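You operate a simulated robot arm through the tools that you are given. There is no shell and no other tool. Be economical: measure what you need, move in short steps, check, and stop when the job is done.

You run a simulated two-armed robot. Do the job below in one go: nothing can be reset, and whatever is moved stays where it is left.

JOB
Put the round sensor that says "L39" from the top of the concrete ledge on the top of the meter table and the round sensor that says "L37" on the table top beside the press. Put the yellow port cap on the top of the packing table. Put the brass plug on the beige vinyl tile. Take the green logger and leave it on the foam board. Take the white logger and leave it on the upper shelf of the wash bench. Do these in any order.

It is judged by the outcome, as a careful person would: the job done as asked, and still so three seconds after it is handed in. It fails if anything else is knocked over, pushed out of place, dropped, spilled or broken. Lids that push on must go on centred and level and be pressed home; caps that screw on are set level and turned clockwise until they are tight.

ROBOT AND FRAMES
Two 6-joint arms with two-finger parallel grippers on one trunk, on a base that drives. Base frame: it is fixed to the floor where the robot stands at the start and does not move with it; the origin is under the middle of the robot, x ahead of it, y to its left, z up. Readings come in mm, rad, newtons and seconds.
The left shoulder is at the start at [-77, 177, 832], the right one opposite. With the tool pointing down near the work surface each hand reaches from about 440 to 580 mm from the robot's upright axis, wherever it stands, measured 20 degrees to its own side. Places, roughly: beige vinyl tile (13x13x1 cm) [900, -1000, 600]; brass plug (2x2x6 cm) [400, 1100, 300]; foam board (27x27x3 cm) [-2400, -200, 500]; green logger [500, 1250, 750]; round sensor [500, -250, 750]; table top beside the press [-2000, 300, 800]; top of the meter table [600, 900, 800]; top of the packing table [-2200, -2000, 800]; upper shelf of the wash bench (54x15 cm) [-980, -2100, 1060]; white logger [500, 1500, 750]; yellow port cap (7x7x6 cm) [600, -300, 600]. Payload 1.57 kg a hand.
Tool frame (each hand has its own): the origin (TCP) lies between the finger pads and is the grasp point; the fingertips stand 30 mm ahead of it; z points along the fingers, y is the line along which they close. Largest opening 80 mm; finger width 17, thickness 12; the body of the gripper, 40 by 82 mm, starts 80 mm behind the TCP.
Orientation is that of the tool frame in the base frame, as [roll, pitch, yaw] about the fixed x, y, z axes, in that order (R = Rz(yaw) Ry(pitch) Rx(roll)). With the fingers straight down and closing along the base's y, the tool's x points along the base's -x, its y along +y and its z along -z.

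CONTROLS
- The arms move only by the tool apply_moves. It takes "left_targets", "right_targets" or both (then of equal length, played together; a hand with none holds still); each is a list of rows, each a list of 7 numbers: the opening, from 0 (shut) to 1 (fully open), then the shift along the tool's x, y, z in mm, then the turn, a rotation vector about the tool's x, y, z in rad. In form: [[claw, tx, ty, tz, wx, wy, wz], ...]. A call has 1 to 12 rows; each row is the pose to reach, as a shift and turn from the pose commanded when the call began, along the tool's axes at that moment. A row lasts 0.2 s, in which the tool goes at most 50 mm and 0.15 rad; a call with a longer step from one row to the next is refused whole, and so is a gripper value outside its range. A pose out of reach is approached as far as the arm can. The call stops where the force on the tool passes 40 N (or 10 N more than at its start, if that is more) or the arm is blocked; 0.2 s more then pass. The fingers move at their own pace (about 72 mm/s each) and stop on an object; they squeeze with about 26 N. The grip force told is the motor's: it shows also when the fingers shut on nothing. Time passes only in rows, and 0.2 s behind the last, so rows that repeat a pose let the fingers close. The reply holds the time, the measured pose of the TCP, the force on the tool along the base axes, the opening and the grip force, in the units named above and with some noise, with the torque about the TCP (base axes, N m) and any sound that the robot's microphone picked up, and new pictures: "views" is both (left out), scene, wrist or none (wrist: the cameras of the hands that moved).
- Cameras (640 x 400 px; columns grow to the right, rows downward): "scene" is now at [21.5, -5.5, 1535.6]; the picture's right is [-0.09, -1.00, 0.00], its down [-0.89, 0.08, -0.46] and it looks along [0.46, -0.04, -0.89] (base axes); focal length 266 px, centre (320, 200). "left" rides on the left gripper at [72, 7, -122] in its tool frame; the picture's right is [-0.09, 1.00, 0.00], its down [-0.84, -0.08, -0.54] and it looks along [-0.54, -0.05, 0.84] (tool axes); focal length 238 px, centre (320, 200). "right" rides on the right gripper at [72, -7, -122] in its tool frame; the picture's right is [0.09, 1.00, 0.00], its down [-0.84, 0.08, -0.54] and it looks along [-0.54, 0.05, 0.84] (tool axes); focal length 238 px, centre (320, 200). There is no depth. A picture from a camera that has moved, and an enlarged one, comes with that camera's place and axes in the base frame and with its lens.
- raise_lower(by): slides the trunk up (or, below 0, down) by that many mm; the arms and the scene camera ride with it, the base frame stays. It gives what a move gives, with no picture.
- base_move(legs): drives the robot by 1 to 6 legs, each [ahead, left, turn to the left] in mm, mm and rad, along the robot's own axes; the way and the turn of a leg run together, so that a leg with both is an arc; at most 1500 mm and 3.142 rad a leg. The arms and the cameras ride along, it lands a little off, and it stops where it bumps. It gives what a move gives, and a new picture of the scene camera.
- pan_tilt(pan, tilt): turns the head with the scene camera to pan (to the left, within 2.496 rad either way) and tilt (down, from -0.506 to 1.204), counted from straight ahead of the robot. It gives what a move gives, and a new picture of the scene camera.
- enlarge(camera, box): a new picture of the part [left, top, right, bottom] of that camera's present view, enlarged. No time passes.
- sign_off(): hands the job in; it is judged then, once.

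Go step by step. Nothing tells you exact positions but the pictures and the camera data: compare them with the known pose of the tool, close in by small moves and look again before you grip or let go. The budget is 186 turns and 260 pictures, counting those below and the enlarged ones. Unless the task says otherwise, let go and move clear before handing in, and close with one line.

The tools are called after "Request:" as a command line: name --argument value ..., lists and objects as JSON in quotes. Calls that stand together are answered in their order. apply_moves: Moves the arms, as the interface text tells. Its arguments: {"type":"object","properties":{"left_targets":{"type":"array","items":{"type":"array","items":{"type":"number"}}},"right_targets":{"type":"array","items":{"type":"array","items":{"type":"number"}}},"views":{"type":"string","enum":["both","scene","wrist","none"]}},"required":[]} The other tools are called the same way: raise_lower (by) slides the trunk up or down; base_move (legs) drives the base; pan_tilt (pan, tilt) turns the head that bears the scene camera; enlarge (camera, box) takes an enlarged picture of a part of a camera's view; sign_off () hands the job in.

At the start:

```text
t: 0.0
left_tcp_pos: [483.1, 38.8, 960.9]
left_orientation: [3.141, -0.001, 3.141]
left_ft_force: [0.0, -0.2, -0.9]
left_ft_torque: [0.0, -0.02, -0.01]
left_grip_width: 79.9
left_grasp_force: 0.1
right_tcp_pos: [357.8, -358.4, 938.8]
right_orientation: [3.141, 0.002, -3.14]
right_ft_force: [0.3, -0.7, -0.2]
right_ft_torque: [-0.03, 0.01, -0.02]
right_grip_width: 80.0
right_grasp_force: 0.1
trunk travel left (down, up): [-275.0, 53.0]
robot x, y, heading: [-1.5, 1.3, -0.002]
head pan, tilt: [-0.087, 1.096]
```

scene: 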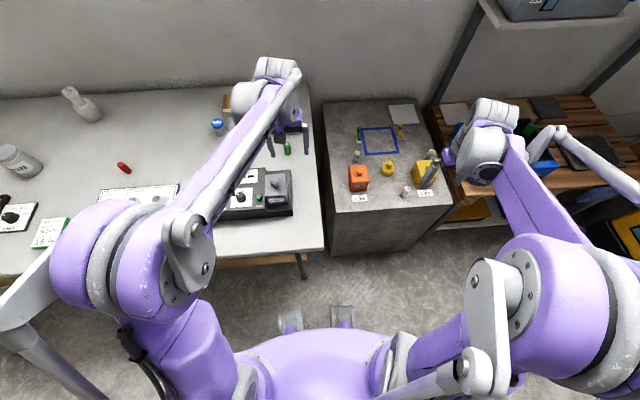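
right: 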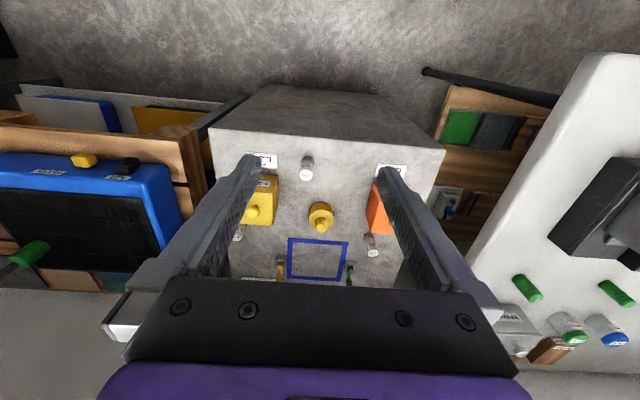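
left: 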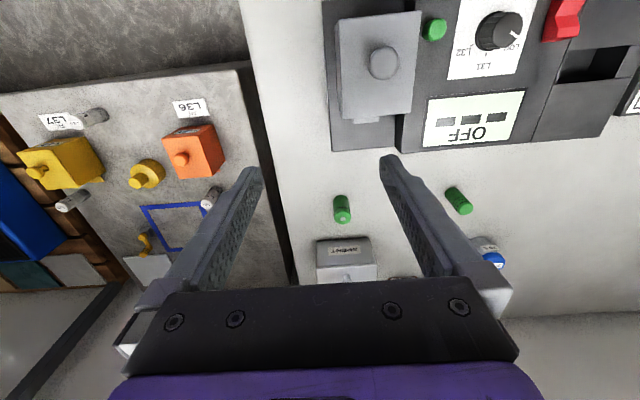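

I see the concrete ledge ahead to the right with small items on it, and the meter table to the left. I'll look closer at the labels first.

Request:
enlarge --camera "scene" --box '[320, 90, 460, 210]'

Request:
enlarge --camera "left" --box '[0, 80, 280, 300]'

Request:
enlarge --camera "right" --box '[220, 130, 420, 290]'

```text
3.33 times, centred on (390, 150) of scene
camera zoom: at [21.5, -5.5, 1535.6], right [-0.09, -1.0, 0.0], down [-0.89, 0.08, -0.46], along [0.46, -0.04, -0.89], focal length 886 px, centre (87, 367)
```

zoom: 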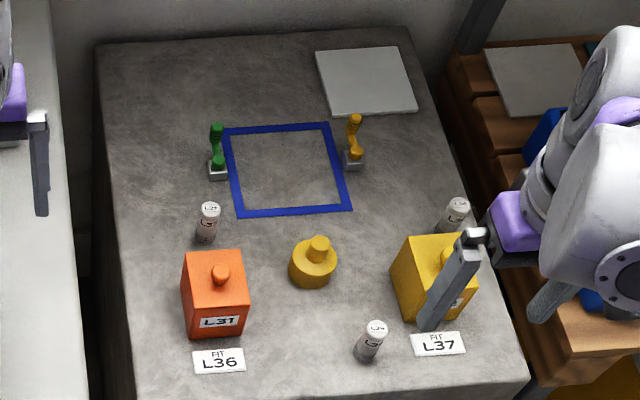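

```text
1.82 times, centred on (140, 190) of left
camera zoom: at [410.3, 44.9, 1084.0], right [0.09, 1.0, 0.0], down [0.84, -0.08, 0.54], along [0.54, -0.05, -0.84], focal length 433 px, centre (647, 218)
```

zoom: 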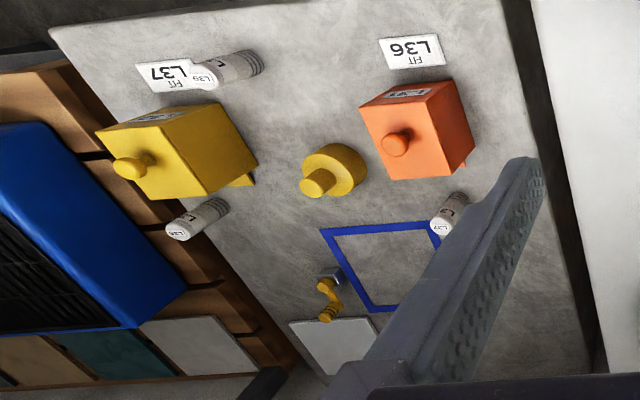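

```text
2.50 times, centred on (320, 210) of right
camera zoom: at [286.5, -364.9, 1060.2], right [-0.09, 1.0, 0.0], down [0.84, 0.08, 0.54], along [0.54, 0.05, -0.84], focal length 596 px, centre (320, 175)
```

zoom: 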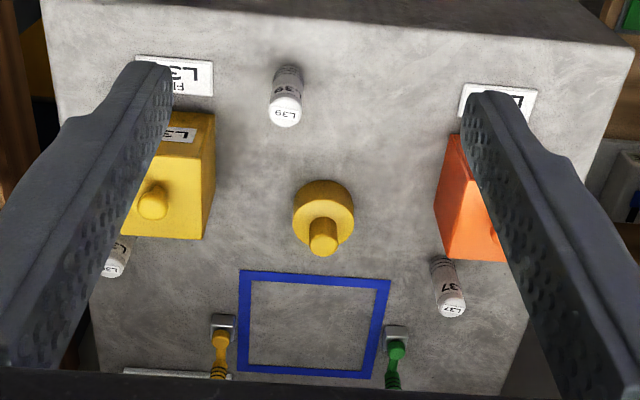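

The L39 round sensor is near [498, -372] on the ledge, whose top is about z=600. The port cap is near [600, -333]. I'll shift right, lift the left hand clear and bring the right hand over L39.

Request:
base_move --legs '[[0, -200, 0]]'

Request:
apply_moves --left_targets '[[1, 40, 0, -20, 0, 0, 0], [1, 80, 10, -40, 0, 0, 0], [1, 120, 20, -60, 0, 0, 0], [1, 160, 30, -80, 0, 0, 0], [1, 160, 30, -120, 0, 0, 0]]' --right_targets '[[1, -28, 35, 0, 0, 0, 0], [1, -50, 70, 0, 0, 0, 0], [1, -70, 105, 0, 0, 0, 0], [1, -85, 140, 0, 0, 0, 0], [1, -100, 175, 0, 0, 0, 0]]' --views "wrist"

```text
t: 2.4
left_tcp_pos: [483.1, -165.6, 961.1]
left_orientation: [-3.14, -0.001, 3.139]
left_ft_force: [0.0, 0.7, 0.0]
left_ft_torque: [0.01, -0.02, -0.02]
left_grip_width: 80.0
left_grasp_force: 0.0
right_tcp_pos: [356.7, -560.6, 938.0]
right_orientation: [3.141, 0.001, 3.141]
right_ft_force: [0.1, -1.2, -0.1]
right_ft_torque: [0.02, 0.02, -0.05]
right_grip_width: 79.7
right_grasp_force: 0.1
trunk travel left (down, up): [-275.0, 53.0]
robot x, y, heading: [0.6, -201.7, 0.003]
head pan, tilt: [-0.087, 1.096]
camera scene: at [21.4, -208.1, 1535.6], right [-0.09, -1.0, 0.0], down [-0.89, 0.08, -0.46], along [0.46, -0.04, -0.89], focal length 266 px, centre (320, 200)
```

scene: 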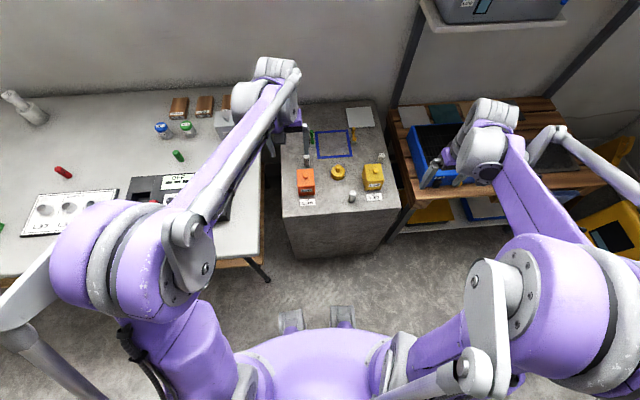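

```text
t: 3.6
left_tcp_pos: [324.1, -134.0, 1080.2]
left_orientation: [-3.142, 0.001, 3.14]
left_ft_force: [0.8, 0.0, 1.2]
left_ft_torque: [-0.03, 0.04, -0.01]
left_grip_width: 80.1
left_grasp_force: 0.1
right_tcp_pos: [455.8, -384.8, 939.2]
right_orientation: [-3.141, 0.001, 3.138]
right_ft_force: [-0.4, 0.1, -0.6]
right_ft_torque: [0.03, 0.04, 0.0]
right_grip_width: 80.0
right_grasp_force: 0.1
trunk travel left (down, up): [-275.0, 53.0]
robot x, y, heading: [-2.0, -202.4, 0.006]
head pan, tilt: [-0.087, 1.096]
camera right: at [385.4, -391.5, 1061.2], right [-0.09, 1.0, 0.0], down [0.84, 0.08, 0.54], along [0.54, 0.05, -0.84], focal length 238 px, centre (320, 200)
camera left: at [252.1, -126.9, 1203.7], right [0.09, 1.0, 0.0], down [0.84, -0.08, 0.54], along [0.54, -0.05, -0.84], focal length 238 px, centre (320, 200)
```

right: 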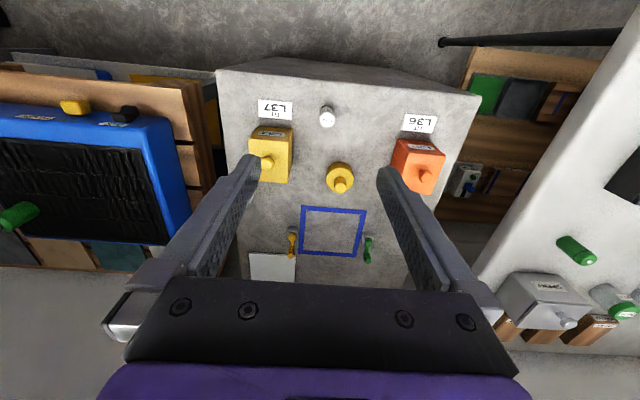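
left: 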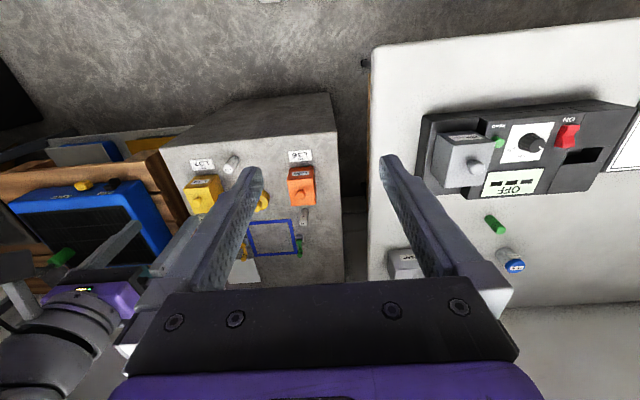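

L39 stands near [482, -371] with its top at about z=680. I'll lower the trunk and bring the right hand over it with the fingers part closed.

Request:
raise_lower --by -200

Request:
apply_moves --right_targets '[[0.6, -26, 14, 0, 0, 0, 0], [0.6, -26, 14, 0, 0, 0, 0]]' --views "wrist"

```text
t: 5.8
left_tcp_pos: [322.4, -135.4, 881.6]
left_orientation: [-3.141, 0.0, 3.141]
left_ft_force: [0.1, 0.7, -0.1]
left_ft_torque: [0.02, -0.02, 0.0]
left_grip_width: 80.0
left_grasp_force: 0.1
right_tcp_pos: [456.1, -385.3, 740.1]
right_orientation: [3.141, 0.002, -3.141]
right_ft_force: [0.0, 0.5, 0.1]
right_ft_torque: [0.0, 0.02, 0.0]
right_grip_width: 79.7
right_grasp_force: 0.0
trunk travel left (down, up): [-75.0, 253.0]
robot x, y, heading: [0.6, -204.3, 0.002]
head pan, tilt: [-0.087, 1.096]
```

```text
t: 6.4
left_tcp_pos: [324.6, -135.3, 880.8]
left_orientation: [-3.141, -0.002, 3.141]
left_ft_force: [-0.5, -0.1, 0.0]
left_ft_torque: [-0.02, 0.01, 0.02]
left_grip_width: 80.1
left_grasp_force: 0.0
right_tcp_pos: [483.7, -371.9, 738.6]
right_orientation: [-3.141, 0.0, -3.141]
right_ft_force: [0.5, -0.4, -0.5]
right_ft_torque: [0.01, -0.01, -0.01]
right_grip_width: 48.0
right_grasp_force: 0.1
trunk travel left (down, up): [-75.0, 253.0]
robot x, y, heading: [0.2, -202.0, -0.003]
head pan, tilt: [-0.087, 1.096]
camera right: at [412.4, -379.5, 860.4], right [-0.09, 1.0, 0.0], down [0.84, 0.08, 0.54], along [0.54, 0.05, -0.84], focal length 238 px, centre (320, 200)
```

right: 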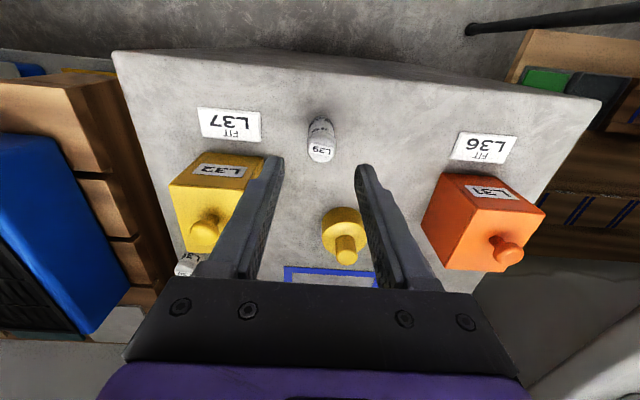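

L39 appears at about x=476, y=-373, with its top around 690. I'll back up slightly, descend a little and check.

Request:
apply_moves --right_targets '[[0.6, 8, -1, 10, 0, 0, 0], [0.6, 8, -1, 25, 0, 0, 0]]' --views "wrist"

Request:
enlarge --camera "scene" --box '[270, 100, 430, 220]'

```text
t: 7.0
left_tcp_pos: [322.3, -133.7, 881.2]
left_orientation: [3.141, 0.0, 3.141]
left_ft_force: [-0.1, 0.1, 0.5]
left_ft_torque: [0.02, 0.0, -0.03]
left_grip_width: 79.8
left_grasp_force: 0.0
right_tcp_pos: [475.4, -373.4, 713.1]
right_orientation: [-3.142, 0.0, -3.141]
right_ft_force: [0.6, 0.5, -0.4]
right_ft_torque: [0.0, -0.03, 0.01]
right_grip_width: 47.8
right_grasp_force: 0.1
trunk travel left (down, up): [-75.0, 253.0]
robot x, y, heading: [0.4, -202.7, 0.0]
head pan, tilt: [-0.087, 1.096]
camera right: at [405.0, -380.5, 834.5], right [-0.09, 1.0, 0.0], down [0.84, 0.08, 0.54], along [0.54, 0.05, -0.84], focal length 238 px, centre (320, 200)
```

right: 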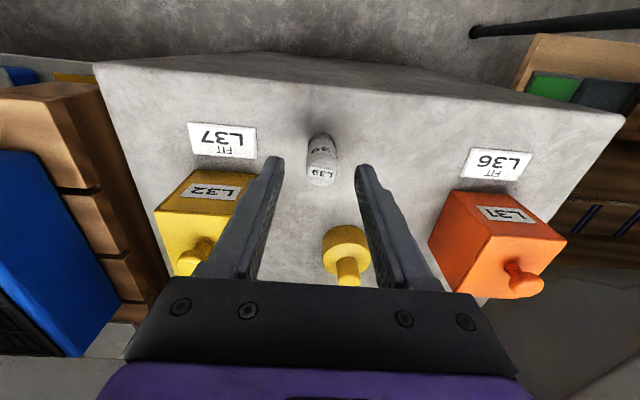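

```text
3.33 times, centred on (350, 160) of scene
camera zoom: at [52.0, -208.0, 1329.0], right [-0.09, -1.0, 0.0], down [-0.89, 0.08, -0.46], along [0.46, -0.04, -0.89], focal length 886 px, centre (220, 333)
```

zoom: 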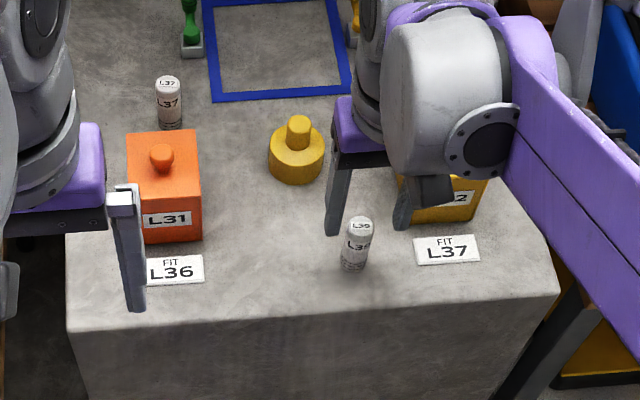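

By cross-checking views, L39 is at x=488, y=-372, z 610 to 665. I'll move over it, lower to TCP z=650 and grip.

Request:
apply_moves --right_targets '[[0.6, -13, 1.5, 0, 0, 0, 0], [0.6, -13, 1.5, 35, 0, 0, 0], [0.6, -13, 1.5, 63, 0, 0, 0]]' --views "wrist"

```text
t: 7.8
left_tcp_pos: [322.7, -135.9, 880.2]
left_orientation: [3.141, 0.0, 3.141]
left_ft_force: [-0.2, 0.4, 1.2]
left_ft_torque: [0.0, -0.02, 0.01]
left_grip_width: 80.1
left_grasp_force: 0.1
right_tcp_pos: [487.6, -371.7, 649.2]
right_orientation: [3.14, 0.001, -3.14]
right_ft_force: [2.3, 0.7, 2.4]
right_ft_torque: [0.05, -0.07, -0.04]
right_grip_width: 47.6
right_grasp_force: 0.1
trunk travel left (down, up): [-75.0, 253.0]
robot x, y, heading: [-2.8, -203.5, 0.003]
head pan, tilt: [-0.087, 1.096]
camera right: at [417.1, -379.1, 771.4], right [-0.09, 1.0, 0.0], down [0.84, 0.08, 0.54], along [0.54, 0.05, -0.84], focal length 238 px, centre (320, 200)
```

right: 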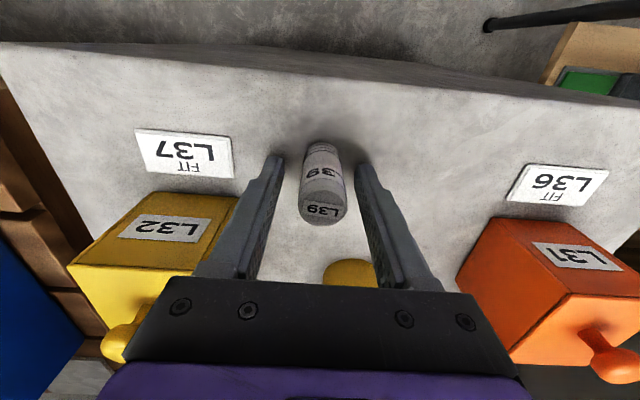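

L39 sits between the pads, so I'll grip and lift a bit.

Request:
apply_moves --right_targets '[[0.1, -3, 0, 0, 0, 0, 0], [0, -3, 0, 0, 0, 0, 0], [0, -3, 0, 0, 0, 0, 0], [0, -3, 0, -20, 0, 0, 0], [0, -3, 0, -60, 0, 0, 0], [0, -3, 0, -110, 0, 0, 0]]' --views "wrist"

```text
t: 9.2
left_tcp_pos: [322.5, -134.2, 881.4]
left_orientation: [3.141, 0.0, -3.141]
left_ft_force: [-0.8, 0.3, 0.5]
left_ft_torque: [0.01, -0.04, -0.01]
left_grip_width: 79.8
left_grasp_force: 0.0
right_tcp_pos: [491.8, -368.6, 762.1]
right_orientation: [3.14, 0.001, -3.141]
right_ft_force: [0.2, 0.1, -0.8]
right_ft_torque: [0.02, 0.02, -0.01]
right_grip_width: 22.5
right_grasp_force: 25.5
trunk travel left (down, up): [-75.0, 253.0]
robot x, y, heading: [2.1, -203.4, -0.001]
head pan, tilt: [-0.087, 1.096]
camera right: at [421.2, -377.2, 882.7], right [-0.09, 1.0, 0.0], down [0.84, 0.08, 0.54], along [0.54, 0.05, -0.84], focal length 238 px, centre (320, 200)
```

right: 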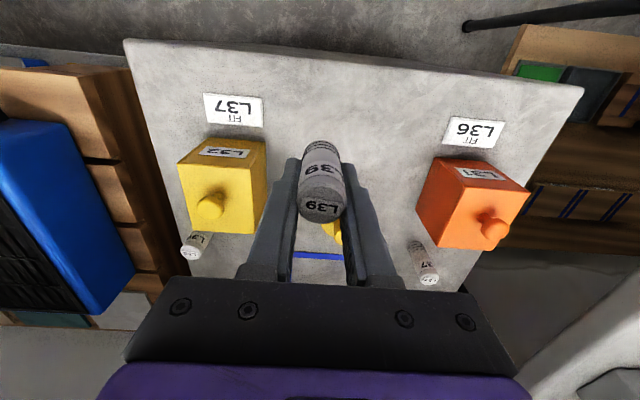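

L39 is held. I'll raise the trunk fully, drive left along the meter table and look.

Request:
raise_lower --by 250

Request:
base_move --legs '[[-60, 0, 0], [0, 1150, 0]]'

Request:
pan_tilt --pan 0.25 --tilt 0.85

```text
t: 11.8
left_tcp_pos: [321.7, -133.9, 1130.4]
left_orientation: [-3.141, 0.0, 3.141]
left_ft_force: [-0.4, 0.4, -0.3]
left_ft_torque: [-0.02, -0.01, 0.01]
left_grip_width: 79.8
left_grasp_force: 0.1
right_tcp_pos: [490.8, -371.7, 1011.0]
right_orientation: [-3.141, 0.0, -3.141]
right_ft_force: [-1.2, 0.3, -0.5]
right_ft_torque: [0.01, -0.05, -0.02]
right_grip_width: 22.0
right_grasp_force: 25.5
trunk travel left (down, up): [-325.0, 3.0]
robot x, y, heading: [-3.3, -203.4, 0.001]
head pan, tilt: [-0.087, 1.096]
```

```text
t: 22.7
left_tcp_pos: [261.0, 1019.2, 1130.4]
left_orientation: [-3.139, 0.001, -3.14]
left_ft_force: [0.1, 0.6, -0.5]
left_ft_torque: [-0.02, -0.04, -0.04]
left_grip_width: 80.0
left_grasp_force: 0.1
right_tcp_pos: [430.4, 783.0, 1011.7]
right_orientation: [-3.141, 0.002, -3.141]
right_ft_force: [-0.2, 0.6, -0.7]
right_ft_torque: [-0.02, 0.0, -0.02]
right_grip_width: 21.6
right_grasp_force: 26.3
trunk travel left (down, up): [-325.0, 3.0]
robot x, y, heading: [-65.3, 953.0, 0.001]
head pan, tilt: [-0.087, 1.096]
camera scene: at [-42.1, 945.1, 1588.5], right [-0.09, -1.0, 0.0], down [-0.89, 0.08, -0.46], along [0.46, -0.04, -0.89], focal length 266 px, centre (320, 200)
```

scene: 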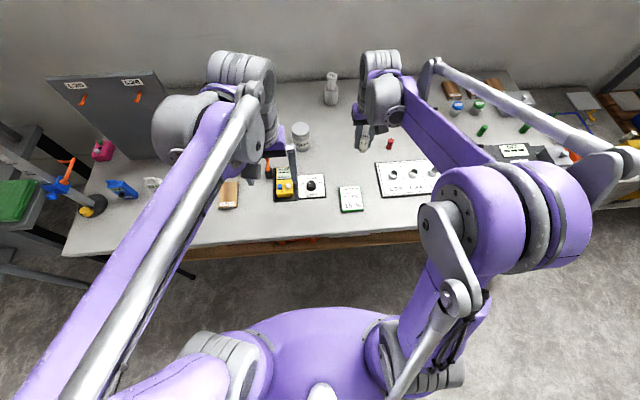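

```text
t: 23.5
left_tcp_pos: [262.5, 1018.9, 1130.3]
left_orientation: [-3.14, 0.0, -3.14]
left_ft_force: [-0.7, 0.0, 0.6]
left_ft_torque: [-0.01, -0.01, -0.01]
left_grip_width: 80.1
left_grasp_force: 0.1
right_tcp_pos: [430.7, 783.5, 1010.7]
right_orientation: [3.14, 0.0, -3.141]
right_ft_force: [0.3, 0.9, -0.6]
right_ft_torque: [0.0, 0.0, 0.03]
right_grip_width: 21.3
right_grasp_force: 26.1
trunk travel left (down, up): [-325.0, 3.0]
robot x, y, heading: [-62.3, 952.8, 0.003]
head pan, tilt: [0.25, 0.85]
camera scene: at [-29.6, 969.9, 1605.9], right [0.25, -0.97, 0.0], down [-0.73, -0.19, -0.66], along [0.64, 0.16, -0.75], focal length 266 px, centre (320, 200)
```

scene: 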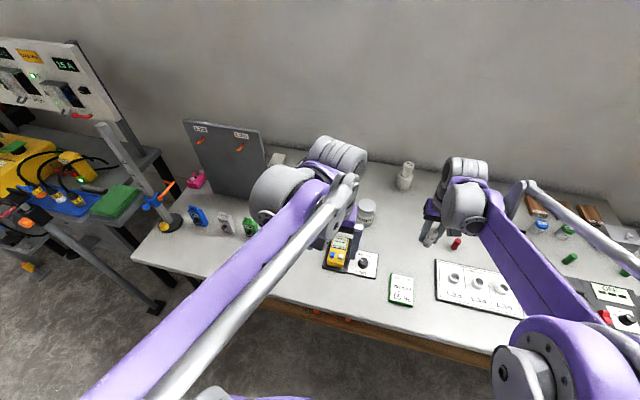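

Request:
enlarge --camera "scene" --box '[130, 100, 290, 280]'

Request:
enlarge --camera "scene" --box '[280, 150, 540, 340]'

```text
2.22 times, centred on (210, 190) of scene
camera zoom: at [-29.6, 969.9, 1605.9], right [0.25, -0.97, 0.0], down [-0.73, -0.19, -0.66], along [0.64, 0.16, -0.75], focal length 591 px, centre (564, 222)
```

zoom: 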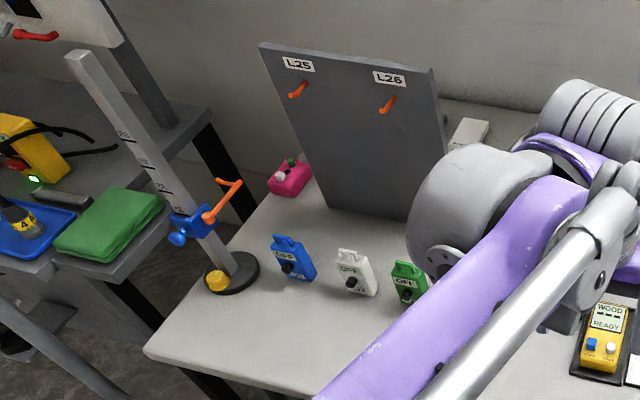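

```text
2.11 times, centred on (410, 245) of scene
camera zoom: at [-29.6, 969.9, 1605.9], right [0.25, -0.97, 0.0], down [-0.73, -0.19, -0.66], along [0.64, 0.16, -0.75], focal length 560 px, centre (130, 105)
```

zoom: 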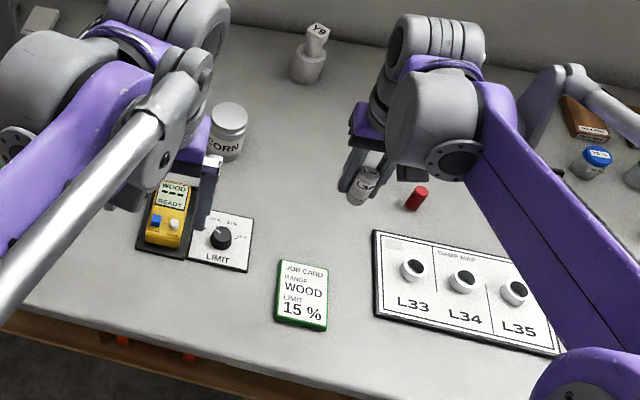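

The loggers (blue, white, green) stand on the far-left of the table, and I see a free patch near [480, 800]. I'll bring L39 above it and lower.

Request:
apply_moves --right_targets '[[0, -30, 10, 0, 0, 0, 0], [0, -50, 17, 0, 0, 0, 0]]' --views "none"

Request:
raise_lower --by -140

Request:
enlarge --camera "right" --box '[0, 0, 640, 400]'

Request:
enlarge --camera "scene" --box '[280, 130, 540, 320]'

```text
t: 24.1
left_tcp_pos: [262.2, 1019.1, 1130.6]
left_orientation: [-3.14, -0.001, -3.138]
left_ft_force: [0.2, 0.4, -0.1]
left_ft_torque: [0.01, -0.03, 0.03]
left_grip_width: 80.0
left_grasp_force: 0.0
right_tcp_pos: [480.9, 801.9, 1010.1]
right_orientation: [-3.141, 0.0, -3.14]
right_ft_force: [0.8, 0.2, 0.0]
right_ft_torque: [0.0, -0.03, -0.03]
right_grip_width: 21.5
right_grasp_force: 26.1
trunk travel left (down, up): [-325.0, 3.0]
robot x, y, heading: [-61.1, 951.3, 0.002]
head pan, tilt: [0.25, 0.85]
```

```text
t: 25.8
left_tcp_pos: [260.7, 1020.1, 990.9]
left_orientation: [3.141, 0.0, -3.141]
left_ft_force: [0.5, 0.1, 0.3]
left_ft_torque: [-0.01, -0.01, -0.01]
left_grip_width: 80.2
left_grasp_force: 0.0
right_tcp_pos: [480.7, 801.5, 870.2]
right_orientation: [-3.141, 0.001, -3.139]
right_ft_force: [-0.6, -0.3, -0.3]
right_ft_torque: [0.0, 0.0, 0.01]
right_grip_width: 21.3
right_grasp_force: 25.7
trunk travel left (down, up): [-185.0, 143.0]
robot x, y, heading: [-64.0, 948.0, 0.005]
head pan, tilt: [0.25, 0.85]
```

```text
1.00 times, centred on (320, 200) of right (not enlarged: the box is as wide or as high as the picture)
camera zoom: at [409.7, 793.3, 992.3], right [-0.09, 1.0, 0.0], down [0.84, 0.08, 0.54], along [0.54, 0.05, -0.84], focal length 238 px, centre (320, 200)
```

zoom: 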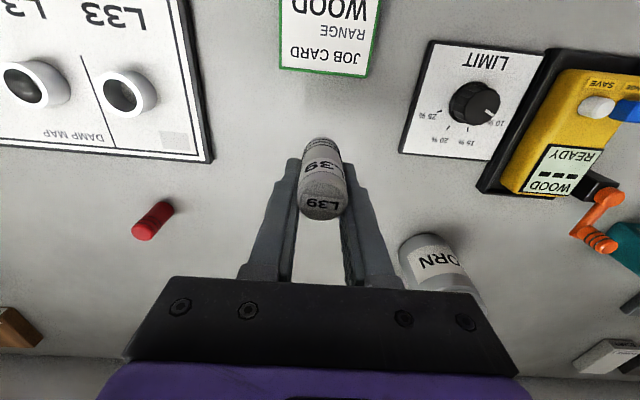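

```text
2.11 times, centred on (410, 225) of scene
camera zoom: at [-23.5, 970.0, 1462.2], right [0.25, -0.97, 0.0], down [-0.73, -0.19, -0.66], along [0.64, 0.16, -0.75], focal length 560 px, centre (130, 147)
```

zoom: 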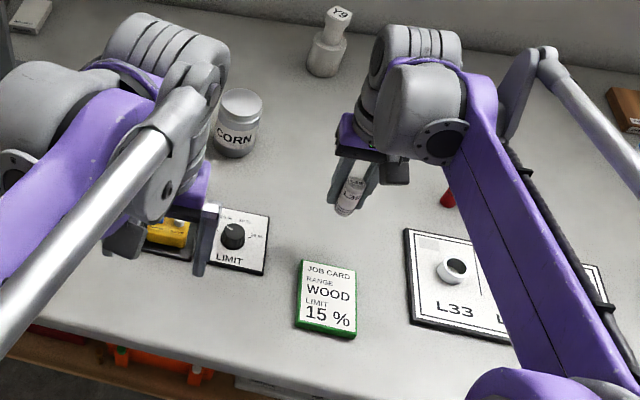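

I can't tell the table height exactly (about 750 to 800), so I'll lower slowly and watch the force.

Request:
apply_moves --right_targets '[[0, 0, 0, 10, 0, 0, 0], [0, 0, 0, 20, 0, 0, 0], [0, 0, 0, 30, 0, 0, 0], [0, 0, 0, 36, 0, 0, 0], [0, 0, 0, 42, 0, 0, 0]]' --views "wrist"

```text
t: 27.0
left_tcp_pos: [260.2, 1019.3, 991.5]
left_orientation: [-3.141, 0.001, -3.141]
left_ft_force: [-0.3, -0.6, 0.0]
left_ft_torque: [0.01, 0.0, 0.0]
left_grip_width: 79.9
left_grasp_force: 0.1
right_tcp_pos: [480.2, 800.2, 829.5]
right_orientation: [3.141, -0.001, -3.141]
right_ft_force: [-0.5, -0.1, -0.2]
right_ft_torque: [-0.01, -0.03, 0.0]
right_grip_width: 21.1
right_grasp_force: 25.8
trunk travel left (down, up): [-185.0, 143.0]
robot x, y, heading: [-59.6, 954.6, 0.003]
head pan, tilt: [0.25, 0.85]
camera right: at [409.4, 793.2, 951.1], right [-0.09, 1.0, 0.0], down [0.84, 0.08, 0.54], along [0.54, 0.05, -0.84], focal length 238 px, centre (320, 200)
```

right: 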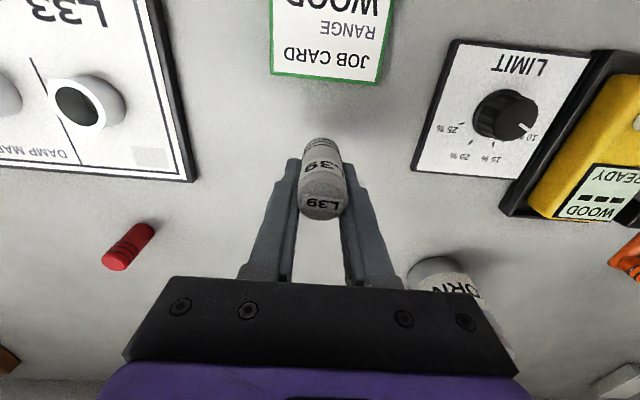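

Parallax puts the table near z=745, so there are about 45 mm left to go.

Request:
apply_moves --right_targets '[[0, 0, 0, 20, 0, 0, 0], [0, 0, 0, 30, 0, 0, 0], [0, 0, 0, 34, 0, 0, 0], [0, 0, 0, 37, 0, 0, 0], [0, 0, 0, 40, 0, 0, 0]]' --views "wrist"

```text
t: 28.2
left_tcp_pos: [261.3, 1019.2, 990.5]
left_orientation: [-3.14, 0.002, -3.14]
left_ft_force: [0.2, 0.4, 0.4]
left_ft_torque: [-0.01, -0.02, 0.02]
left_grip_width: 80.1
left_grasp_force: 0.2
right_tcp_pos: [480.5, 801.1, 789.2]
right_orientation: [3.141, 0.001, 3.142]
right_ft_force: [0.0, -0.1, -0.1]
right_ft_torque: [0.02, 0.0, -0.01]
right_grip_width: 21.1
right_grasp_force: 25.7
trunk travel left (down, up): [-185.0, 143.0]
robot x, y, heading: [-60.0, 952.5, -0.002]
head pan, tilt: [0.25, 0.85]
camera right: at [409.2, 793.6, 910.7], right [-0.09, 1.0, 0.0], down [0.84, 0.08, 0.54], along [0.54, 0.05, -0.84], focal length 238 px, centre (320, 200)
```

right: 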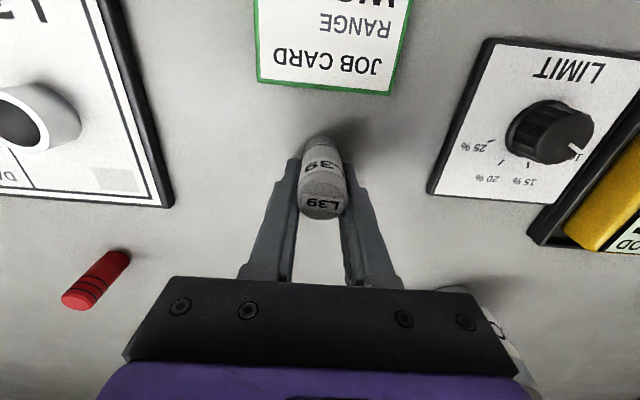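

Request:
apply_moves --right_targets '[[0, 0, 0, 2, 0, 0, 0], [0, 0, 0, 4, 0, 0, 0], [0, 0, 0, 6, 0, 0, 0], [0, 0, 0, 8, 0, 0, 0], [0, 0, 0, 10, 0, 0, 0], [0, 0, 0, 12, 0, 0, 0]]' --views "wrist"

```text
t: 29.6
left_tcp_pos: [260.3, 1019.5, 989.8]
left_orientation: [3.14, 0.002, -3.138]
left_ft_force: [-0.3, -0.4, 0.3]
left_ft_torque: [0.02, 0.01, -0.01]
left_grip_width: 80.0
left_grasp_force: 0.0
right_tcp_pos: [480.6, 800.6, 779.8]
right_orientation: [-3.141, 0.003, -3.141]
right_ft_force: [-2.8, 0.7, 17.2]
right_ft_torque: [0.02, 0.2, -0.15]
right_grip_width: 21.0
right_grasp_force: 26.1
trunk travel left (down, up): [-185.0, 143.0]
robot x, y, heading: [-60.3, 947.2, 0.001]
head pan, tilt: [0.25, 0.85]
stopped in row 6 (right hand): the force on the tool passed its limit at 44 N (the readings are from after the stop); the commanded pose is now the measured one
camera right: at [409.2, 792.8, 901.2], right [-0.09, 1.0, 0.0], down [0.83, 0.08, 0.54], along [0.54, 0.05, -0.84], focal length 238 px, centre (320, 200)
```

right: 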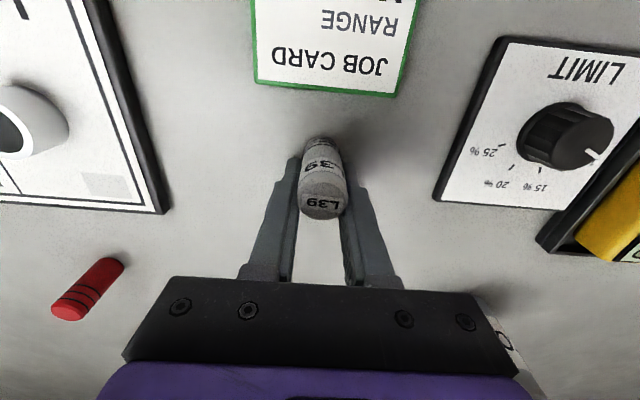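

L39 is on the table, so I'll release gently and rise straight up.

Request:
apply_moves --right_targets '[[0.35, 0, 0, -1, 0, 0, 0], [0.6, 0, 0, -1, 0, 0, 0], [0.6, 0, 0, -1, 0, 0, 0], [0.6, 0, 0, -30, 0, 0, 0], [0.6, 0, 0, -70, 0, 0, 0], [0.6, 0, 0, -110, 0, 0, 0]]' --views "wrist"

```text
t: 31.0
left_tcp_pos: [261.1, 1019.8, 991.0]
left_orientation: [3.141, 0.001, -3.14]
left_ft_force: [-0.3, -0.6, -0.1]
left_ft_torque: [0.03, -0.01, 0.0]
left_grip_width: 79.9
left_grasp_force: 0.1
right_tcp_pos: [480.6, 800.9, 889.4]
right_orientation: [-3.141, 0.002, -3.141]
right_ft_force: [0.3, -0.1, 0.8]
right_ft_torque: [-0.01, -0.01, 0.01]
right_grip_width: 48.1
right_grasp_force: 0.2
trunk travel left (down, up): [-185.0, 143.0]
robot x, y, heading: [-63.2, 949.7, -0.002]
head pan, tilt: [0.25, 0.85]
camera right: at [409.7, 793.4, 1011.0], right [-0.09, 1.0, 0.0], down [0.83, 0.08, 0.54], along [0.54, 0.05, -0.84], focal length 238 px, centre (320, 200)
```

right: 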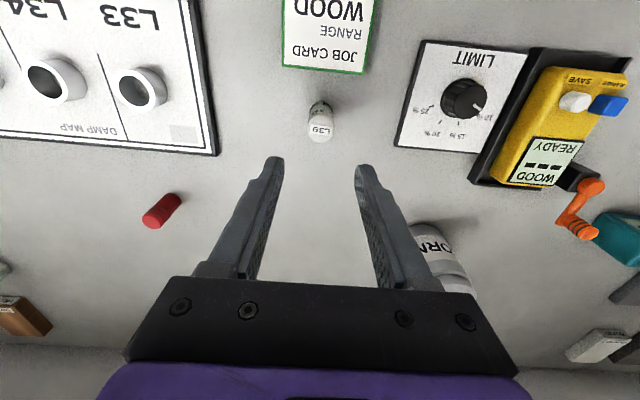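

L39 stands upright. Next is the brass plug, low under the meter table, so I'll back off and look.

Request:
base_move --legs '[[-600, 150, 0]]'

Request:
pan_tilt --pan 0.0 --tilt 0.8

```text
t: 34.5
left_tcp_pos: [-336.1, 1167.3, 991.8]
left_orientation: [-3.14, -0.001, -3.129]
left_ft_force: [-0.3, -0.9, 0.5]
left_ft_torque: [0.01, -0.01, 0.02]
left_grip_width: 80.1
left_grasp_force: 0.0
right_tcp_pos: [-112.7, 950.8, 889.6]
right_orientation: [3.141, 0.005, -3.13]
right_ft_force: [-0.6, 0.0, -0.1]
right_ft_torque: [0.01, -0.02, 0.02]
right_grip_width: 48.1
right_grasp_force: 0.0
trunk travel left (down, up): [-185.0, 143.0]
robot x, y, heading: [-655.0, 1096.5, 0.011]
head pan, tilt: [0.25, 0.85]
camera scene: at [-620.9, 1115.4, 1462.2], right [0.26, -0.97, 0.0], down [-0.73, -0.2, -0.66], along [0.64, 0.17, -0.75], focal length 266 px, centre (320, 200)
```

scene: 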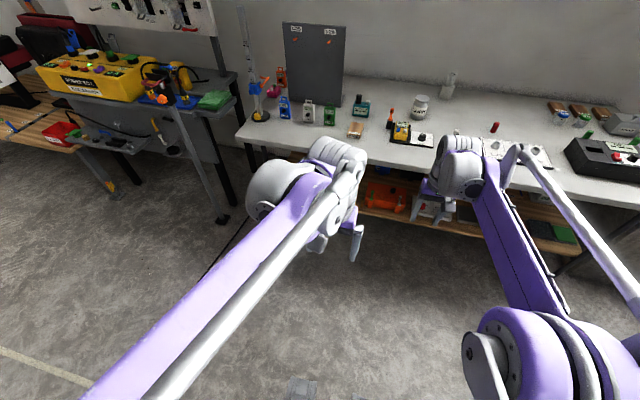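

```text
t: 35.3
left_tcp_pos: [-336.2, 1167.5, 990.9]
left_orientation: [3.141, 0.001, -3.128]
left_ft_force: [0.1, 0.3, 0.1]
left_ft_torque: [0.0, -0.02, -0.01]
left_grip_width: 80.1
left_grasp_force: 0.1
right_tcp_pos: [-114.0, 952.8, 889.8]
right_orientation: [-3.141, 0.004, -3.129]
right_ft_force: [0.9, -0.3, 0.0]
right_ft_torque: [-0.02, 0.05, 0.01]
right_grip_width: 48.1
right_grasp_force: 0.0
trunk travel left (down, up): [-185.0, 143.0]
robot x, y, heading: [-657.2, 1094.4, 0.014]
head pan, tilt: [0.0, 0.799]
camera scene: at [-615.3, 1096.1, 1466.2], right [0.01, -1.0, 0.0], down [-0.72, -0.01, -0.7], along [0.7, 0.01, -0.72], focal length 266 px, centre (320, 200)
```

scene: 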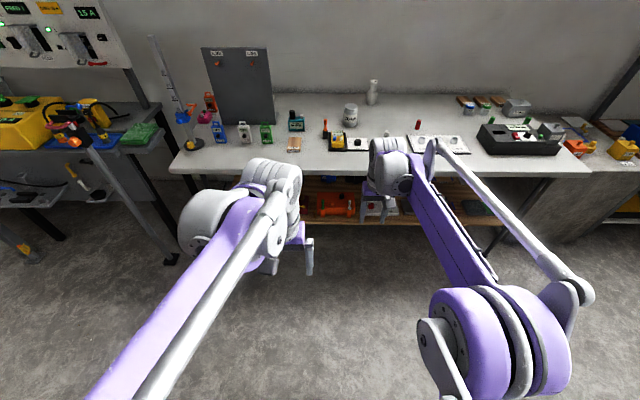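

Request:
enlarge --camera "scene" --box '[230, 150, 540, 260]'

```text
2.06 times, centred on (385, 205) of scene
camera zoom: at [-615.3, 1096.1, 1466.2], right [0.01, -1.0, 0.0], down [-0.72, -0.01, -0.7], along [0.7, 0.01, -0.72], focal length 549 px, centre (186, 190)
```

zoom: 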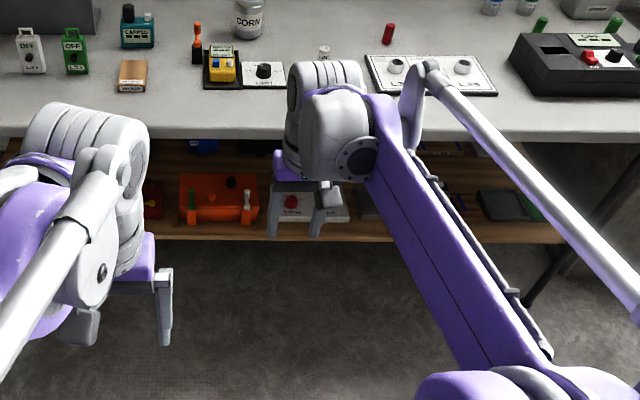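

The lower shelf (about z=300) holds an orange bin and other items. I'll lower the trunk and spread the arms so I can see it.

Request:
raise_lower --by -185

Request:
apply_moves --left_targets '[[1, 0, 45, 0, 0, 0, 0], [1, 0, 90, 0, 0, 0, 0], [1, 0, 135, 0, 0, 0, 0], [1, 0, 180, 0, 0, 0, 0]]' --right_targets '[[0.6, 20, -40, 0, 0, 0, 0], [0.6, 40, -80, 0, 0, 0, 0], [0.6, 60, -120, 0, 0, 0, 0], [0.6, 80, -160, 0, 0, 0, 0]]' --views "none"

Request:
pan_tilt --pan 0.0 --tilt 0.6

Request:
enlarge --camera "scene" --box '[200, 120, 520, 300]'

```text
t: 37.3
left_tcp_pos: [-335.6, 1168.0, 805.2]
left_orientation: [3.142, 0.001, -3.129]
left_ft_force: [-0.4, -0.1, 0.7]
left_ft_torque: [0.0, -0.01, 0.04]
left_grip_width: 79.8
left_grasp_force: 0.1
right_tcp_pos: [-114.0, 952.1, 704.5]
right_orientation: [-3.141, 0.004, -3.129]
right_ft_force: [-0.6, 0.4, 0.4]
right_ft_torque: [-0.01, -0.02, 0.0]
right_grip_width: 48.0
right_grasp_force: 0.0
trunk travel left (down, up): [0.0, 328.0]
robot x, y, heading: [-653.3, 1097.5, 0.011]
head pan, tilt: [0.0, 0.799]
```

```text
t: 38.3
left_tcp_pos: [-339.8, 1346.7, 805.8]
left_orientation: [3.141, -0.002, -3.129]
left_ft_force: [0.9, 0.3, -0.3]
left_ft_torque: [0.03, 0.0, -0.01]
left_grip_width: 79.8
left_grasp_force: 0.1
right_tcp_pos: [-194.7, 789.7, 701.9]
right_orientation: [3.141, 0.004, -3.127]
right_ft_force: [0.1, 0.3, -1.0]
right_ft_torque: [-0.01, 0.01, 0.01]
right_grip_width: 48.2
right_grasp_force: 0.1
trunk travel left (down, up): [0.0, 328.0]
robot x, y, heading: [-655.5, 1095.9, 0.013]
head pan, tilt: [0.0, 0.799]
```

```text
t: 39.0
left_tcp_pos: [-339.3, 1346.7, 805.0]
left_orientation: [3.139, 0.001, -3.129]
left_ft_force: [-0.1, -0.4, 0.3]
left_ft_torque: [0.01, 0.0, 0.01]
left_grip_width: 80.1
left_grasp_force: 0.1
right_tcp_pos: [-193.4, 790.7, 701.9]
right_orientation: [3.139, 0.004, -3.13]
right_ft_force: [-0.2, 0.5, -0.2]
right_ft_torque: [0.02, -0.02, 0.06]
right_grip_width: 48.0
right_grasp_force: 0.3
trunk travel left (down, up): [0.0, 328.0]
robot x, y, heading: [-657.4, 1095.3, 0.014]
head pan, tilt: [0.0, 0.6]
camera scene: at [-560.9, 1096.7, 1296.0], right [0.01, -1.0, 0.0], down [-0.57, -0.01, -0.82], along [0.82, 0.01, -0.57], focal length 266 px, centre (320, 200)
```

scene: 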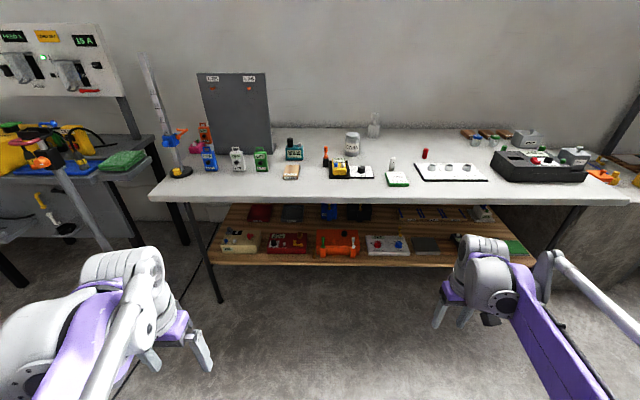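

```text
2.00 times, centred on (360, 210) of scene
camera zoom: at [-560.9, 1096.7, 1296.0], right [0.01, -1.0, 0.0], down [-0.57, -0.01, -0.82], along [0.82, 0.01, -0.57], focal length 532 px, centre (240, 180)
```

zoom: 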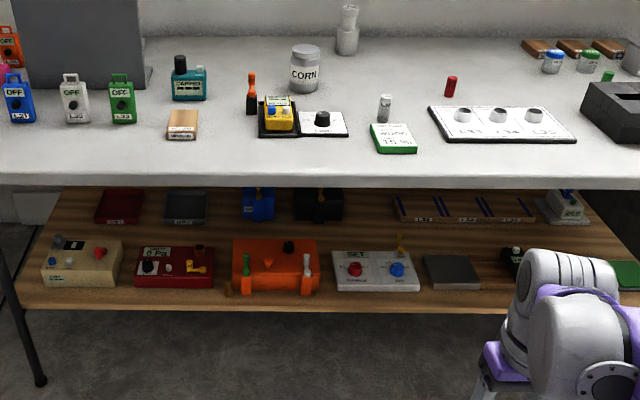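

Request:
enlarge --camera "scene" --box '[290, 210, 420, 290]'

```text
4.92 times, centred on (355, 250) of scene
camera zoom: at [-560.9, 1096.7, 1296.0], right [0.01, -1.0, 0.0], down [-0.57, -0.01, -0.82], along [0.82, 0.01, -0.57], focal length 1309 px, centre (148, -46)
```

zoom: 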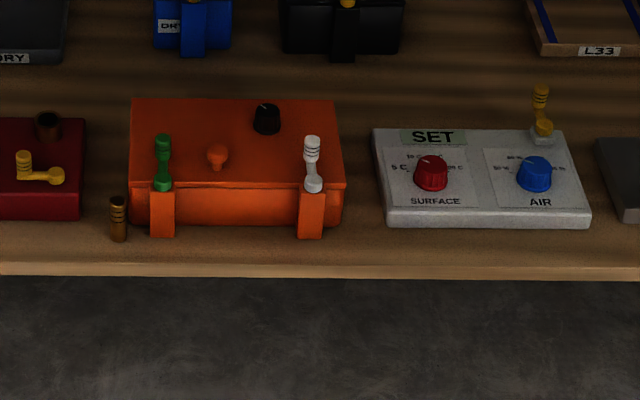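

The brass plug stands on the lower shelf just left of the orange box, near [375, 1141], with the shelf around z=280. I'll tilt the left hand forward and low, then drive up to it.

Request:
apply_moves --left_targets '[[1, -24, -6, 38, 0, -0.075, 0], [1, -48, -12, 76, 0, -0.15, 0], [1, -72, -18, 114, 0, -0.225, 0], [1, -96, -24, 152, 0, -0.3, 0], [1, -120, -30, 190, 0, -0.375, 0], [1, -144, -36, 228, 0, -0.45, 0], [1, -168, -42, 266, 0, -0.525, 0], [1, -192, -48, 304, 0, -0.6, 0], [1, -216, -54, 342, 0, -0.675, 0], [0.7, -240, -60, 380, 0, -0.75, 0]]' --views "none"

Request:
base_move --legs '[[250, -145, 0]]'

Request:
enlarge --camera "left" --box '[0, 0, 640, 400]'

```text
t: 41.2
left_tcp_pos: [-97.3, 1291.6, 422.0]
left_orientation: [3.141, 0.751, -3.13]
left_ft_force: [-0.1, 0.9, -0.3]
left_ft_torque: [0.0, 0.02, 0.01]
left_grip_width: 56.0
left_grasp_force: 0.0
right_tcp_pos: [-192.7, 789.5, 702.9]
right_orientation: [3.141, 0.003, -3.128]
right_ft_force: [-0.3, 0.8, 0.5]
right_ft_torque: [0.0, -0.03, 0.02]
right_grip_width: 48.1
right_grasp_force: 0.0
trunk travel left (down, up): [0.0, 328.0]
robot x, y, heading: [-658.6, 1094.2, 0.011]
head pan, tilt: [0.0, 0.6]
```

```text
t: 43.2
left_tcp_pos: [155.3, 1148.8, 423.4]
left_orientation: [3.141, 0.751, -3.129]
left_ft_force: [-0.6, -0.1, 1.1]
left_ft_torque: [-0.03, -0.02, 0.04]
left_grip_width: 56.0
left_grasp_force: 0.1
right_tcp_pos: [59.9, 648.0, 701.7]
right_orientation: [3.14, 0.002, -3.13]
right_ft_force: [0.2, -0.3, -0.4]
right_ft_torque: [-0.03, 0.04, 0.04]
right_grip_width: 48.0
right_grasp_force: 0.0
trunk travel left (down, up): [0.0, 328.0]
robot x, y, heading: [-405.9, 951.2, 0.014]
head pan, tilt: [0.0, 0.6]
camera scene: at [-306.9, 955.0, 1296.1], right [0.01, -1.0, 0.0], down [-0.57, -0.01, -0.82], along [0.82, 0.01, -0.57], focal length 266 px, centre (320, 200)
```

scene: 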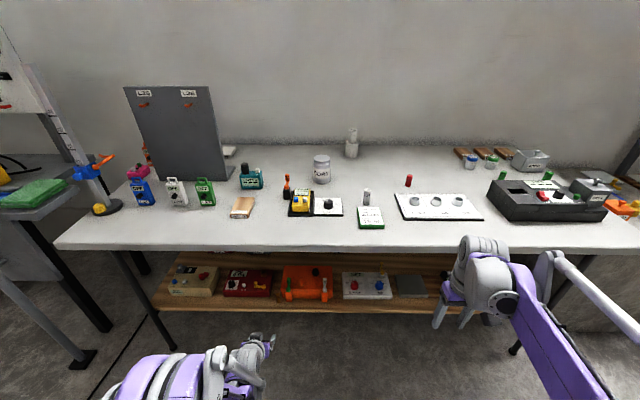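

```text
1.00 times, centred on (320, 200) of left (not enlarged: the box is as wide or as high as the picture)
camera zoom: at [19.1, 1154.2, 465.5], right [0.06, 1.0, 0.06], down [0.24, -0.07, 0.97], along [0.97, -0.04, -0.25], focal length 238 px, centre (320, 200)
```

zoom: 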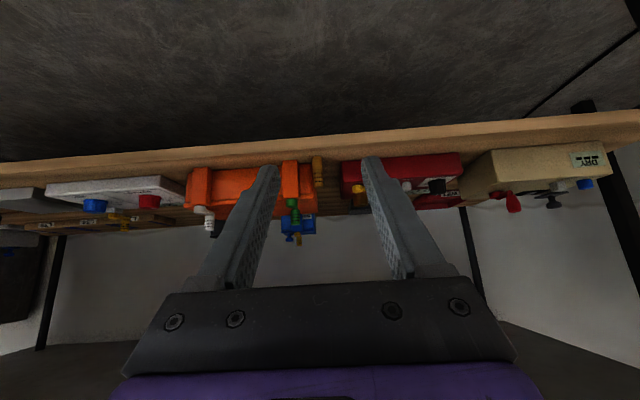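

Request:
enlarge --camera "scene" --box '[220, 250, 340, 320]'

Request:
enlarge --camera "left" --box '[240, 120, 400, 220]'

```text
5.33 times, centred on (280, 285) of scene
camera zoom: at [-306.9, 955.0, 1296.1], right [0.01, -1.0, 0.0], down [-0.57, -0.01, -0.82], along [0.82, 0.01, -0.57], focal length 1418 px, centre (533, -253)
```

zoom: 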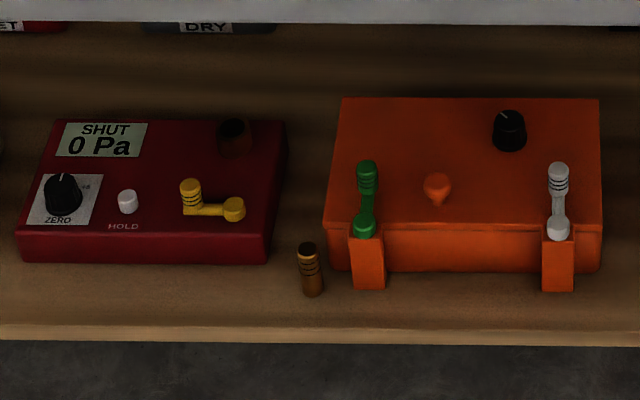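

```text
4.00 times, centred on (320, 170) of left
camera zoom: at [19.1, 1154.2, 465.5], right [0.06, 1.0, 0.06], down [0.24, -0.07, 0.97], along [0.97, -0.04, -0.25], focal length 953 px, centre (320, 320)
```

zoom: 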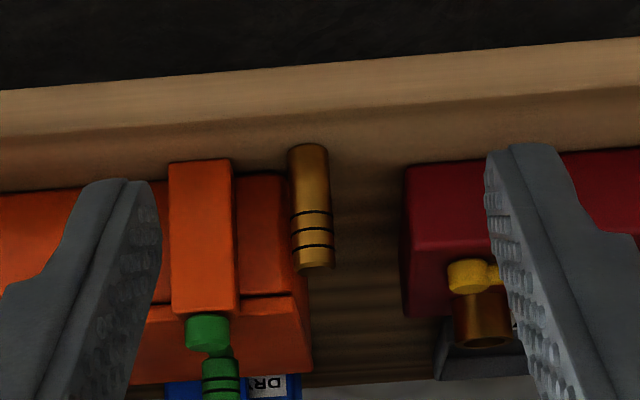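

The plug base is at about [366, 1138, 308], about 50 mm tall, with the orange lug 22 mm to its right. I'll drive 130 mm forward and check before closing in along the tilted tool axis.

Request:
base_move --legs '[[130, 0, 0]]'

Request:
apply_moves --left_targets '[[0.38, 0, -3, 20, 0, 0, 0], [0.38, 0, -3, 40, 0, 0, 0], [0.38, 0, -3, 40, 0, 0, 0]]' --views "wrist"

Request:
enlarge --camera "left" --box '[240, 100, 400, 200]'

```text
t: 44.5
left_tcp_pos: [283.4, 1150.6, 424.1]
left_orientation: [-3.141, 0.749, -3.129]
left_ft_force: [0.3, 0.2, 0.2]
left_ft_torque: [-0.04, 0.04, -0.04]
left_grip_width: 55.9
left_grasp_force: 0.1
right_tcp_pos: [191.3, 650.0, 702.4]
right_orientation: [3.141, 0.003, -3.129]
right_ft_force: [-0.6, 0.4, -0.4]
right_ft_torque: [0.0, 0.01, 0.0]
right_grip_width: 47.9
right_grasp_force: 0.1
trunk travel left (down, up): [0.0, 328.0]
robot x, y, heading: [-277.0, 952.2, 0.008]
head pan, tilt: [0.0, 0.6]
camera scene: at [-177.3, 956.8, 1296.1], right [0.01, -1.0, 0.0], down [-0.57, -0.01, -0.82], along [0.82, 0.01, -0.57], focal length 266 px, centre (320, 200)
```

scene: 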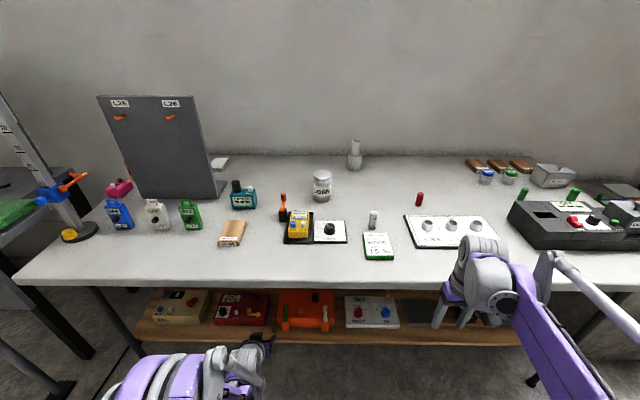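

```text
t: 45.3
left_tcp_pos: [312.2, 1149.0, 395.9]
left_orientation: [3.141, 0.751, -3.128]
left_ft_force: [0.2, 0.4, -0.8]
left_ft_torque: [0.0, 0.02, 0.0]
left_grip_width: 30.4
left_grasp_force: 0.1
right_tcp_pos: [189.9, 649.4, 702.2]
right_orientation: [-3.14, 0.003, -3.13]
right_ft_force: [0.0, 0.9, 0.5]
right_ft_torque: [-0.01, -0.03, 0.02]
right_grip_width: 48.2
right_grasp_force: 0.2
trunk travel left (down, up): [0.0, 328.0]
robot x, y, heading: [-274.5, 953.5, 0.012]
head pan, tilt: [0.0, 0.6]
camera left: at [175.6, 1154.3, 436.9], right [0.06, 1.0, 0.06], down [0.24, -0.07, 0.97], along [0.97, -0.04, -0.25], focal length 238 px, centre (320, 200)
```

left: 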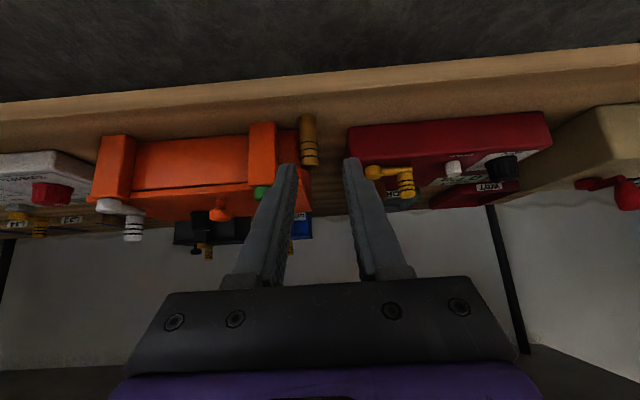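

```text
4.00 times, centred on (320, 150) of left
camera zoom: at [175.6, 1154.3, 436.9], right [0.06, 1.0, 0.06], down [0.24, -0.07, 0.97], along [0.97, -0.04, -0.25], focal length 953 px, centre (320, 400)
```

zoom: 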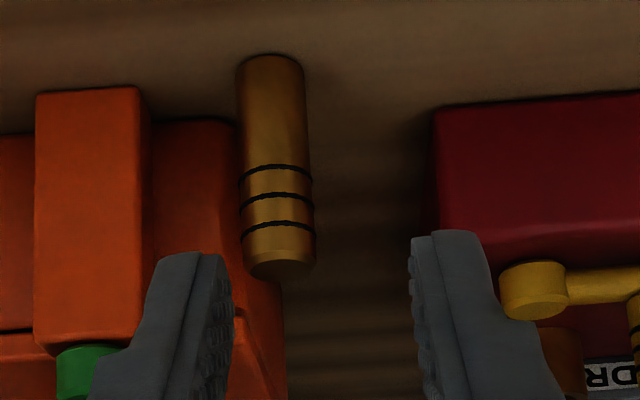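

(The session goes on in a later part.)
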